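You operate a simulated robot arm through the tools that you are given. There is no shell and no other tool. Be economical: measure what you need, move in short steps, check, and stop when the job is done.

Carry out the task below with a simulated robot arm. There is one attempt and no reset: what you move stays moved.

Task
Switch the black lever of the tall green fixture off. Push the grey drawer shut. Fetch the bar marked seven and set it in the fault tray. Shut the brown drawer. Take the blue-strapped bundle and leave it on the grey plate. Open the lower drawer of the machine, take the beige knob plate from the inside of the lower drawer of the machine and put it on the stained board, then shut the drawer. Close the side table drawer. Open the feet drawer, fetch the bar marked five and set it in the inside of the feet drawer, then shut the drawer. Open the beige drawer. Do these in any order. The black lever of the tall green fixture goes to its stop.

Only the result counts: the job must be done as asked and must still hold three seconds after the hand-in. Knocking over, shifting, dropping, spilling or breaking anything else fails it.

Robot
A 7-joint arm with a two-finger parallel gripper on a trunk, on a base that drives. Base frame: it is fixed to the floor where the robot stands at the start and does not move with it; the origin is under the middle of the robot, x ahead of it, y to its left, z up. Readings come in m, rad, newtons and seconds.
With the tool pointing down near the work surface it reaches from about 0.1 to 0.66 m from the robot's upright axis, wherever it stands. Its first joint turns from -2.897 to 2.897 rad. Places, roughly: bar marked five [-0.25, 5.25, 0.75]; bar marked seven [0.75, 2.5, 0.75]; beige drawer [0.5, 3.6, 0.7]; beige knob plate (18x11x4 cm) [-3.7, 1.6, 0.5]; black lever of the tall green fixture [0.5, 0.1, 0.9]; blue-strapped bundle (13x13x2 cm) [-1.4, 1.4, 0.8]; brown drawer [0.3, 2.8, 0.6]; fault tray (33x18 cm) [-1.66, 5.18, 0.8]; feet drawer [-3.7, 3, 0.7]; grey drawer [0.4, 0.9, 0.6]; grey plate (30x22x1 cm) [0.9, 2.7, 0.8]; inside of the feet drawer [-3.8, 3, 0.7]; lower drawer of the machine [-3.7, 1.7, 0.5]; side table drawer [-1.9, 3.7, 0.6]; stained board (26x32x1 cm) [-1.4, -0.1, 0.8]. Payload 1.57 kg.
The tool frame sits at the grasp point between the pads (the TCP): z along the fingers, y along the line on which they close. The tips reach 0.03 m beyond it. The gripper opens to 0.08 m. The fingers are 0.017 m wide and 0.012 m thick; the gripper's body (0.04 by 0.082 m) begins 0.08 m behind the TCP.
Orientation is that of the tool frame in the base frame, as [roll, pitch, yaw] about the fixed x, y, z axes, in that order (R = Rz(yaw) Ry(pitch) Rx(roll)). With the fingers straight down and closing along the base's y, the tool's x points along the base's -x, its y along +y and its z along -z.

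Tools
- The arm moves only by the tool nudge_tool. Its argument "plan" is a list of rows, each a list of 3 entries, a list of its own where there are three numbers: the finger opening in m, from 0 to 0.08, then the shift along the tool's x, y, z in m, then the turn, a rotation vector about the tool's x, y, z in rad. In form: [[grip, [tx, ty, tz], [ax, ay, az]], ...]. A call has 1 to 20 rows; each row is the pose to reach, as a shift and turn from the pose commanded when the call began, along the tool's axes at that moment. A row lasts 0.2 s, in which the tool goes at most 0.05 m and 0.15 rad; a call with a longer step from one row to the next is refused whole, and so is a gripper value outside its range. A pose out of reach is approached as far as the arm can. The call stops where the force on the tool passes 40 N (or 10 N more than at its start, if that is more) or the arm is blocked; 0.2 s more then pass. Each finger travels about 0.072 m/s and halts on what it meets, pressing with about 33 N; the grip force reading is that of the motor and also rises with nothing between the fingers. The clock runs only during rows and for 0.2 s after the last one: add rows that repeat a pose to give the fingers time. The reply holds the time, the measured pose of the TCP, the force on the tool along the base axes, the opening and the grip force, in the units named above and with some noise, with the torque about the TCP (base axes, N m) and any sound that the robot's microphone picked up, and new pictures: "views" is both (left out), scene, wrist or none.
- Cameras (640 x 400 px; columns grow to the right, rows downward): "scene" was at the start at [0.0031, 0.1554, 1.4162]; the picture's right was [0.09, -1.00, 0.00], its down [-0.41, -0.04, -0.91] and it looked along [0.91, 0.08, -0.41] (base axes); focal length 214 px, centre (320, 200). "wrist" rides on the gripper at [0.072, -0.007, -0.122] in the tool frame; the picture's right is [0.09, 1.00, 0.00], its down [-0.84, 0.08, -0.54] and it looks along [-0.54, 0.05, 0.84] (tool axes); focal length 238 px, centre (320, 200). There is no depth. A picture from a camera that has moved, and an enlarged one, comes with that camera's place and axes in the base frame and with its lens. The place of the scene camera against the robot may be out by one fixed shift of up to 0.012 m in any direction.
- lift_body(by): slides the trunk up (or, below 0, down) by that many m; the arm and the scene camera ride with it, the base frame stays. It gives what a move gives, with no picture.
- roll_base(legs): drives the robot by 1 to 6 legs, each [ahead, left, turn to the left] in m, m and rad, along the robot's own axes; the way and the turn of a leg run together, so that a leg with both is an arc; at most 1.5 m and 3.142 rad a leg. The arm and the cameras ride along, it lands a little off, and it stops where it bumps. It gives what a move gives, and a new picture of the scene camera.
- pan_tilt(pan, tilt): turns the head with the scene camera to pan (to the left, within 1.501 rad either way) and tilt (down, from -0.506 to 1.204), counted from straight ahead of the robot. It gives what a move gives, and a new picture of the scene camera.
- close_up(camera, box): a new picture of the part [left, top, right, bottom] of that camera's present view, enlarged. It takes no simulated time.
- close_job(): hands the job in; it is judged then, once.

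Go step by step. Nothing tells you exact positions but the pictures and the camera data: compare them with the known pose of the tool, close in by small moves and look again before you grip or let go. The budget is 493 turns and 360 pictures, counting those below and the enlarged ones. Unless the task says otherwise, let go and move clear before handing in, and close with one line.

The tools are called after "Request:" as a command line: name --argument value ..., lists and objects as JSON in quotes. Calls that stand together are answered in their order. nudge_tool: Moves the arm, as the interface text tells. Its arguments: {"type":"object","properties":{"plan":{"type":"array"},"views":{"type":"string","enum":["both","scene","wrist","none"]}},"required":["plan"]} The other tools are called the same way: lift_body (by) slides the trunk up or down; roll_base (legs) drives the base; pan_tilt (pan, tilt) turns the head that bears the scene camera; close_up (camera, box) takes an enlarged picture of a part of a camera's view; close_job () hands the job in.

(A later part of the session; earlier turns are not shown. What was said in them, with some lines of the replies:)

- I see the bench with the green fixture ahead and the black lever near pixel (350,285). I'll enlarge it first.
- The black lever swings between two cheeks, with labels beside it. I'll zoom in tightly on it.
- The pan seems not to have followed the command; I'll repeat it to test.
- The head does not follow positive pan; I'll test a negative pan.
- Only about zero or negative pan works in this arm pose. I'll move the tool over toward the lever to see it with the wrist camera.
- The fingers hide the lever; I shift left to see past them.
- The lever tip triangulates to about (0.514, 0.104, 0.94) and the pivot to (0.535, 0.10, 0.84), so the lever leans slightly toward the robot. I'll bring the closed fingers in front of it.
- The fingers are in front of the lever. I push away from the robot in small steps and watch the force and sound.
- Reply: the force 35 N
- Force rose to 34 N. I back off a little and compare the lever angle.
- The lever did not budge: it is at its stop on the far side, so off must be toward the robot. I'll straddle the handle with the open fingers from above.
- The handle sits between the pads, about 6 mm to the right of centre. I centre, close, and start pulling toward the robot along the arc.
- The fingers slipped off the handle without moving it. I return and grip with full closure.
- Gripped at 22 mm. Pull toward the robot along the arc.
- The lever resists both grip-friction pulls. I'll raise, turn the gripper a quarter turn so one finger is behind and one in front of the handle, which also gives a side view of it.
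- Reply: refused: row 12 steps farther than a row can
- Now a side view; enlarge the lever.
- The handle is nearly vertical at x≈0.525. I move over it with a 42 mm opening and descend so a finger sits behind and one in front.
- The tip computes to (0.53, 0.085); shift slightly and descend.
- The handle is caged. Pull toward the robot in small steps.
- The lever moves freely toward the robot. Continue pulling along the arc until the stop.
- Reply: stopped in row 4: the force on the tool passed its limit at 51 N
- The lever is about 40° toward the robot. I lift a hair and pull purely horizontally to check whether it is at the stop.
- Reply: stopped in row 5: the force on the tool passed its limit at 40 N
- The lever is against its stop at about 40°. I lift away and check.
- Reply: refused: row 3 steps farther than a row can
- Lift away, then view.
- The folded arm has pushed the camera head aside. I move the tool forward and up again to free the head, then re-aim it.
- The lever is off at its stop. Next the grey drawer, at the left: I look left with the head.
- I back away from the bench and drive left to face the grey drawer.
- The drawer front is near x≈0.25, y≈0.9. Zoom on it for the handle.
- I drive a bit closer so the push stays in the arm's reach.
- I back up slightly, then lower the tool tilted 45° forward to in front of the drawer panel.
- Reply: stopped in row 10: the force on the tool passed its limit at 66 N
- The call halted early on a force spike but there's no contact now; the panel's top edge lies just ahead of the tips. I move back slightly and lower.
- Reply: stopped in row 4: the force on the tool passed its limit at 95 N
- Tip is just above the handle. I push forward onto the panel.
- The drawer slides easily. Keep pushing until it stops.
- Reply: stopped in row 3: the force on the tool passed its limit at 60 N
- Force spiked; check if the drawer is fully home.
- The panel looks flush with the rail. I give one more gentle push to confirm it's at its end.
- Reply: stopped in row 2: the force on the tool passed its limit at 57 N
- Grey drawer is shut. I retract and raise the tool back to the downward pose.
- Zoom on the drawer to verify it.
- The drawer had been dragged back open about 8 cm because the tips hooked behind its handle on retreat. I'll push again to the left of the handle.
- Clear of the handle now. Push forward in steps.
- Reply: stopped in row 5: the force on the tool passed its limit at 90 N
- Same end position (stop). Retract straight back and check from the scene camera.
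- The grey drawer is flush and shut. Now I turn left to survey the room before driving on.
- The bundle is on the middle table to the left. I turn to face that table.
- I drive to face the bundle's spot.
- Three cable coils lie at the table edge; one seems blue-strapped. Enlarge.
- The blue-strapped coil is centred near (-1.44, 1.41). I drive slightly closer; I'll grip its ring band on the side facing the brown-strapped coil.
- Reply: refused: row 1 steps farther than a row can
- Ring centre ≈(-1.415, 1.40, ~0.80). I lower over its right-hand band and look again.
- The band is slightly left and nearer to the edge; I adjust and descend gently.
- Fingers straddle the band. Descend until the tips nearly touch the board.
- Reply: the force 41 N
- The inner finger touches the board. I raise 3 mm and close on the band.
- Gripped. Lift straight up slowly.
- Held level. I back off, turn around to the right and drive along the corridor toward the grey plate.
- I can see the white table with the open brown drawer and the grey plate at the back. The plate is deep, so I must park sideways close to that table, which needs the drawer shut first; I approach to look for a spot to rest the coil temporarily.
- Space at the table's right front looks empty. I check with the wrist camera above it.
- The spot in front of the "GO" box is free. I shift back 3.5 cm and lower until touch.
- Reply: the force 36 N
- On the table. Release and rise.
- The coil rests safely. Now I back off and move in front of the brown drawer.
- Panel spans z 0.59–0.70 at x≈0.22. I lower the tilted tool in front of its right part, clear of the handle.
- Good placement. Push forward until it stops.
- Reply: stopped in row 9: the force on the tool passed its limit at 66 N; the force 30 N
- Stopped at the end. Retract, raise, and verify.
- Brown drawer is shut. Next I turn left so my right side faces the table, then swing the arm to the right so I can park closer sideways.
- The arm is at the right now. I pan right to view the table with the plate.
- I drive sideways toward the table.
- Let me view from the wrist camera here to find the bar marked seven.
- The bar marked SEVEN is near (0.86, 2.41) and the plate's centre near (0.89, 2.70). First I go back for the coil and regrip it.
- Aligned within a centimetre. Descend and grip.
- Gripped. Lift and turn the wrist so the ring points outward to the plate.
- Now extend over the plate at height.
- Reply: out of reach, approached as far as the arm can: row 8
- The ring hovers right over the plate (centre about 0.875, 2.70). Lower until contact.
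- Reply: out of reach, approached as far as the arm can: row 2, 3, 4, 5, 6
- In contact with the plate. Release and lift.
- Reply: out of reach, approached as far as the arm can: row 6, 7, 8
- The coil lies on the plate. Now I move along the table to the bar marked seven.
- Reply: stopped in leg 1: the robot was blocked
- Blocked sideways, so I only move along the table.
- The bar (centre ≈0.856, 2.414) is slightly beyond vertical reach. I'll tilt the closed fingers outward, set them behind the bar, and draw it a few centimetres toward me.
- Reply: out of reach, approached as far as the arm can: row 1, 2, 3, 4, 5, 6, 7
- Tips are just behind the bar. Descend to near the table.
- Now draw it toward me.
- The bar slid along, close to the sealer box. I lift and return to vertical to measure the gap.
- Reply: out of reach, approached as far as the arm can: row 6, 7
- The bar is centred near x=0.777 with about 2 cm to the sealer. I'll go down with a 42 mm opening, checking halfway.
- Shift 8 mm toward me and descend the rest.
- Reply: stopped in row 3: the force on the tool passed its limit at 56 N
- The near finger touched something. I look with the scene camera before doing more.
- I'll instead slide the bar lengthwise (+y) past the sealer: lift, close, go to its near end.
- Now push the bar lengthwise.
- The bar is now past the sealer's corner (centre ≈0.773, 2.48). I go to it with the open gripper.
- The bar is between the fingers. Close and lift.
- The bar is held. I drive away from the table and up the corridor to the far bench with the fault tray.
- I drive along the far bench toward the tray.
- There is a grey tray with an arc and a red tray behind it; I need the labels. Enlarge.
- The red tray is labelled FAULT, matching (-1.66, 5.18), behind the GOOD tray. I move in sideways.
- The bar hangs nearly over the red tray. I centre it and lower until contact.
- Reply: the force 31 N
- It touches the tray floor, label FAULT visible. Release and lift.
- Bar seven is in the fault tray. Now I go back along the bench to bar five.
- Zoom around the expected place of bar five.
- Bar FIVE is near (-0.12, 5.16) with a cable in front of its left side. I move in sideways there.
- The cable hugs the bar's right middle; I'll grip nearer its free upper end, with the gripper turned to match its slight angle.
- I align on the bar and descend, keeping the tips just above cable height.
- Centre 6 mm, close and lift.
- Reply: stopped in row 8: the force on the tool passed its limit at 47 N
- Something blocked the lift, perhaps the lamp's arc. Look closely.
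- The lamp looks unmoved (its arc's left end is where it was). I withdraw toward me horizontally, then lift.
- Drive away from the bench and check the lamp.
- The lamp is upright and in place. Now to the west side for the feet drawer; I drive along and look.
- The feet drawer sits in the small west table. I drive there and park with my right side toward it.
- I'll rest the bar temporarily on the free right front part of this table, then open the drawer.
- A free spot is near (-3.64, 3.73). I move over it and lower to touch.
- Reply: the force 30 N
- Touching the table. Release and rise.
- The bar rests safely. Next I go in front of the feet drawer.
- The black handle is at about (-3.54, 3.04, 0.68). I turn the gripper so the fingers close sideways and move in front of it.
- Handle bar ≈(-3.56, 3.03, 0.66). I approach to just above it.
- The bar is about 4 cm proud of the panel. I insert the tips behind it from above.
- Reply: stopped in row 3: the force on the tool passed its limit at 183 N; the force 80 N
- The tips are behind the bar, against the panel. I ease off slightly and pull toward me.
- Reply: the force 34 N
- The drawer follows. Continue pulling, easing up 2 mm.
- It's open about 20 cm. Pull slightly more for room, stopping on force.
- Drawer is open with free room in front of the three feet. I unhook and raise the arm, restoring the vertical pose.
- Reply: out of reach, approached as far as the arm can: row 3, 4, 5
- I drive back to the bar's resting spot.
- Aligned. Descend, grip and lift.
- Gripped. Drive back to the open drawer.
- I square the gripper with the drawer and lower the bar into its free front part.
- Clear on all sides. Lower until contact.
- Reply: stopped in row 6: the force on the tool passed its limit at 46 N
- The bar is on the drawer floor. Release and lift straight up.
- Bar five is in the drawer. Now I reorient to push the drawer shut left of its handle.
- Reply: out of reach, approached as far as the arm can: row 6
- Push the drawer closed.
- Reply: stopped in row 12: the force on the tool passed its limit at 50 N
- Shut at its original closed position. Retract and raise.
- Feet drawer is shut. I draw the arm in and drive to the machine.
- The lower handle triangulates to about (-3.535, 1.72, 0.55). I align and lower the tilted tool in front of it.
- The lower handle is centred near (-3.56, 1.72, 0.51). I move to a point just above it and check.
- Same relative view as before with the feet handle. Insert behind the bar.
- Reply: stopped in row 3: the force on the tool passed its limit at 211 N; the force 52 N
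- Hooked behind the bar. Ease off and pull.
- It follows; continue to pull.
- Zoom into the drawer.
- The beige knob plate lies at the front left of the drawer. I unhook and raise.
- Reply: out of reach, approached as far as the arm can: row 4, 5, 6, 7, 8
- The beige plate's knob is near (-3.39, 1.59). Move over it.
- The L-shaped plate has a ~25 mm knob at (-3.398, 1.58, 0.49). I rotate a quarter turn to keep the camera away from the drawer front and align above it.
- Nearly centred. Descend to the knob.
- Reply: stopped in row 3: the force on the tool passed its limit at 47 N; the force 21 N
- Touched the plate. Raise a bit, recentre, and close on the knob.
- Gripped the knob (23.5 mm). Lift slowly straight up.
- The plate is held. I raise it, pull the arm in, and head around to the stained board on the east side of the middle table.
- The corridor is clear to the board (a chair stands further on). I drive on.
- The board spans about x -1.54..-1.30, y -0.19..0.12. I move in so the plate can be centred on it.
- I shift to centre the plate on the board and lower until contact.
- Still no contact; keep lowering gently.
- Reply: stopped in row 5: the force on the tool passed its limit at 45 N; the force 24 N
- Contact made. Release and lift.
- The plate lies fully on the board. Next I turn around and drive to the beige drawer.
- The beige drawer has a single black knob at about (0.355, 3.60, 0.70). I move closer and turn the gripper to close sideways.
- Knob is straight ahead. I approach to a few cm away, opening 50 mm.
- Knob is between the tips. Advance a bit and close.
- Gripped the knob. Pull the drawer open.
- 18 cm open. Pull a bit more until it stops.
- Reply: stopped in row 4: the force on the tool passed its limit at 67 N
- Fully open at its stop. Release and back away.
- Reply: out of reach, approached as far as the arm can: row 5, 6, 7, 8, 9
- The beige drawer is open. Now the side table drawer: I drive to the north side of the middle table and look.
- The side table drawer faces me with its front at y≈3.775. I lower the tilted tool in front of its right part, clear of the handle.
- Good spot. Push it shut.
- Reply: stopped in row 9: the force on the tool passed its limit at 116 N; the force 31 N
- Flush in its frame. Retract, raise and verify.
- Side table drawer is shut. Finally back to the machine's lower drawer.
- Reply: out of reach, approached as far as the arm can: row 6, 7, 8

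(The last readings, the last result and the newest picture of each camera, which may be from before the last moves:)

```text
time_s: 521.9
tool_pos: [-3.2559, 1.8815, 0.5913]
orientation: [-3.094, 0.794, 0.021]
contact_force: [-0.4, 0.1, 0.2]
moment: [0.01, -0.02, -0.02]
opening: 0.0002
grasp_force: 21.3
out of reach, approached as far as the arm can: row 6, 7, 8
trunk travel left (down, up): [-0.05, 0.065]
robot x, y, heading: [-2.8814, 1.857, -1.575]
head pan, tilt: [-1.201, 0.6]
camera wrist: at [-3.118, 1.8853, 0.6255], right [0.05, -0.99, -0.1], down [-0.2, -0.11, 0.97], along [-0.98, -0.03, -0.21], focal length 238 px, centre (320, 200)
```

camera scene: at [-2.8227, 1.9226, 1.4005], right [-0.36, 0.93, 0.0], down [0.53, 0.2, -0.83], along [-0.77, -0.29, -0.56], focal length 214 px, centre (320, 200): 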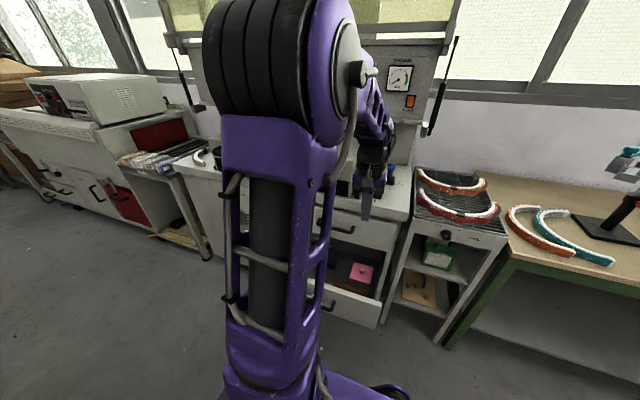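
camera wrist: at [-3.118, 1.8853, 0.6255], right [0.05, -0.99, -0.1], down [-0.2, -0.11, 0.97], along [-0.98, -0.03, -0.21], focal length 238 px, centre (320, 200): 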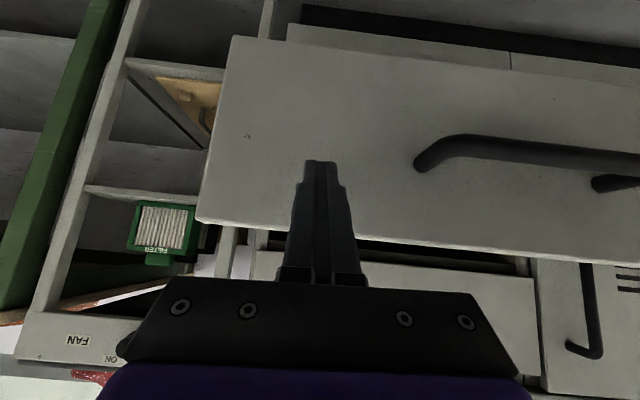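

Good position. Push the machine drawer shut.

Request:
nudge_tool --plan '[[0, [-0.021, 0, 0.0214], [0, 0, 0]], [0, [-0.042, 0, 0.0427], [0, 0, 0]], [0, [-0.063, 0, 0.064], [0, 0, 0]], [0, [-0.084, 0, 0.0854], [0, 0, 0]], [0, [-0.105, 0, 0.1068], [0, 0, 0]], [0, [-0.126, 0, 0.128], [0, 0, 0]], [0, [-0.147, 0, 0.1495], [0, 0, 0]], [0, [-0.168, 0, 0.171], [0, 0, 0]], [0, [-0.182, 0, 0.185], [0, 0, 0]], [0, [-0.196, 0, 0.199], [0, 0, 0]], [0, [-0.207, 0, 0.21], [0, 0, 0]], [0, [-0.218, 0, 0.221], [0, 0, 0]]]' --views "wrist"

```text
time_s: 524.4
tool_pos: [-3.5389, 1.8829, 0.5858]
orientation: [-3.092, 0.774, 0.023]
contact_force: [6.5, -0.4, 3.0]
moment: [0.03, -0.07, 0.05]
opening: 0.0003
grasp_force: 21.1
trunk travel left (down, up): [-0.05, 0.065]
robot x, y, heading: [-2.881, 1.8516, -1.575]
head pan, tilt: [-1.201, 0.6]
stopped in row 12: the force on the tool passed its limit at 61 N (the readings are from after the stop); the commanded pose is now the measured one
camera wrist: at [-3.4029, 1.8872, 0.623], right [0.05, -0.99, -0.1], down [-0.22, -0.11, 0.97], along [-0.97, -0.03, -0.22], focal length 238 px, centre (320, 200)
```

wrist: 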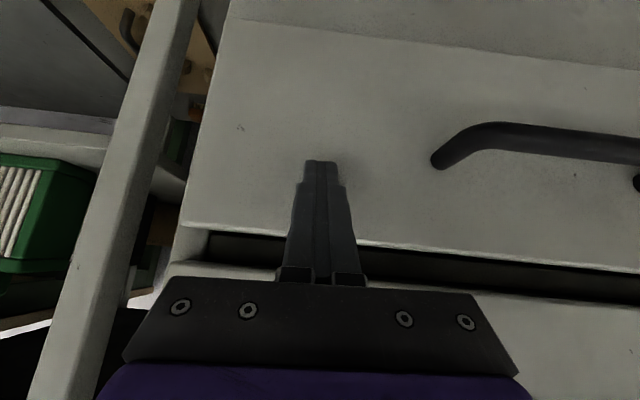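

It stopped at its original closed position. Retract and verify.

Request:
nudge_tool --plan '[[0, [0.025, 0, -0.025], [0, 0, 0]], [0, [0.0495, 0, -0.0495], [0, 0, 0]], [0, [0.0707, 0, -0.0707], [0, 0, 0]], [0, [0.106, 0, -0.106], [0, 0, 0]], [0, [0.08, 0, -0.135], [0, 0.08, 0]], [0, [0.05, 0, -0.165], [0, 0.16, 0]], [0, [0.02, 0, -0.195], [0, 0.24, 0]], [0, [-0.01, 0, -0.225], [0, 0.34, 0]], [0, [-0.04, 0, -0.255], [0, 0.44, 0]], [0, [-0.07, 0, -0.285], [0, 0.54, 0]], [0, [-0.1, 0, -0.315], [0, 0.64, 0]], [0, [-0.13, 0, -0.345], [0, 0.72, 0]], [0, [-0.16, 0, -0.37], [0, 0.77, 0]]]' --views "scene"

Request:
roll_base --legs '[[-0.6, 0.05, 0]]'

Request:
close_up --camera "scene" --box '[0, 150, 320, 350]'

```text
time_s: 527.2
tool_pos: [-3.3963, 1.8668, 0.9619]
orientation: [-3.107, 0.005, -0.011]
contact_force: [-0.6, 0.7, 0.6]
moment: [-0.03, -0.02, 0.01]
opening: 0.0001
grasp_force: 21.5
trunk travel left (down, up): [-0.05, 0.065]
robot x, y, heading: [-2.8796, 1.8581, -1.575]
head pan, tilt: [-1.201, 0.6]
camera scene: at [-2.8223, 1.9225, 1.4005], right [-0.36, 0.93, 0.0], down [0.53, 0.2, -0.83], along [-0.77, -0.29, -0.56], focal length 214 px, centre (320, 200)
```

scene: 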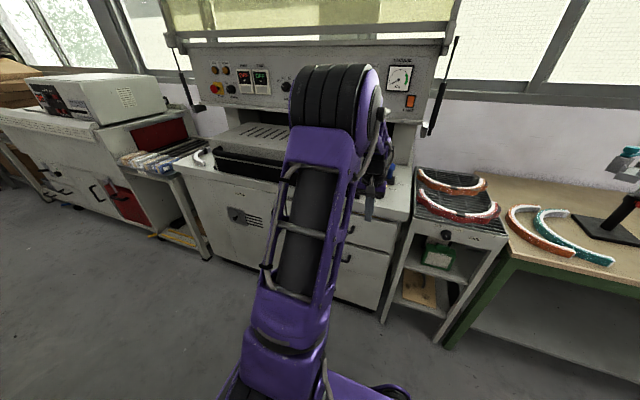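

```text
time_s: 530.6
tool_pos: [-3.3446, 2.4657, 0.9611]
orientation: [-3.107, 0.005, -0.005]
contact_force: [-0.1, 0.3, 0.0]
moment: [0.0, 0.01, 0.0]
opening: 0.0
grasp_force: 20.7
trunk travel left (down, up): [-0.05, 0.065]
robot x, y, heading: [-2.8271, 2.458, -1.569]
head pan, tilt: [-1.201, 0.6]
camera scene: at [-2.7707, 2.5245, 1.4005], right [-0.36, 0.93, 0.0], down [0.53, 0.21, -0.83], along [-0.77, -0.3, -0.56], focal length 214 px, centre (320, 200)
```

scene: 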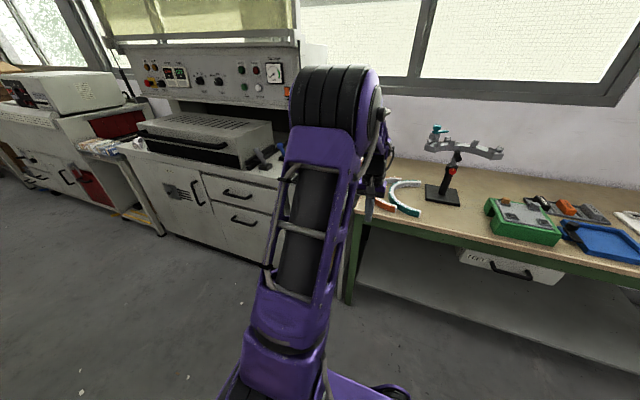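

```text
2.00 times, centred on (160, 250) of scene
camera zoom: at [-2.7707, 2.5245, 1.4005], right [-0.36, 0.93, 0.0], down [0.53, 0.21, -0.83], along [-0.77, -0.3, -0.56], focal length 429 px, centre (640, 100)
```

zoom: 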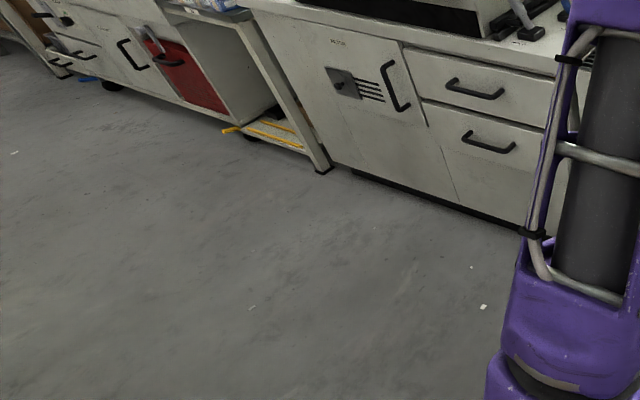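

All drawers, bars, the coil, the plate and the lever are in their final states, and the gripper is empty and clear. I hand the job in.

Request:
close_job

```text
The job is handed in.
```

All the tasks are done and the job is handed in. The one point I inferred is the lever: nothing marked which way is off. It would not move when pushed away from the robot, so I took pulling it toward the robot to its stop as off.
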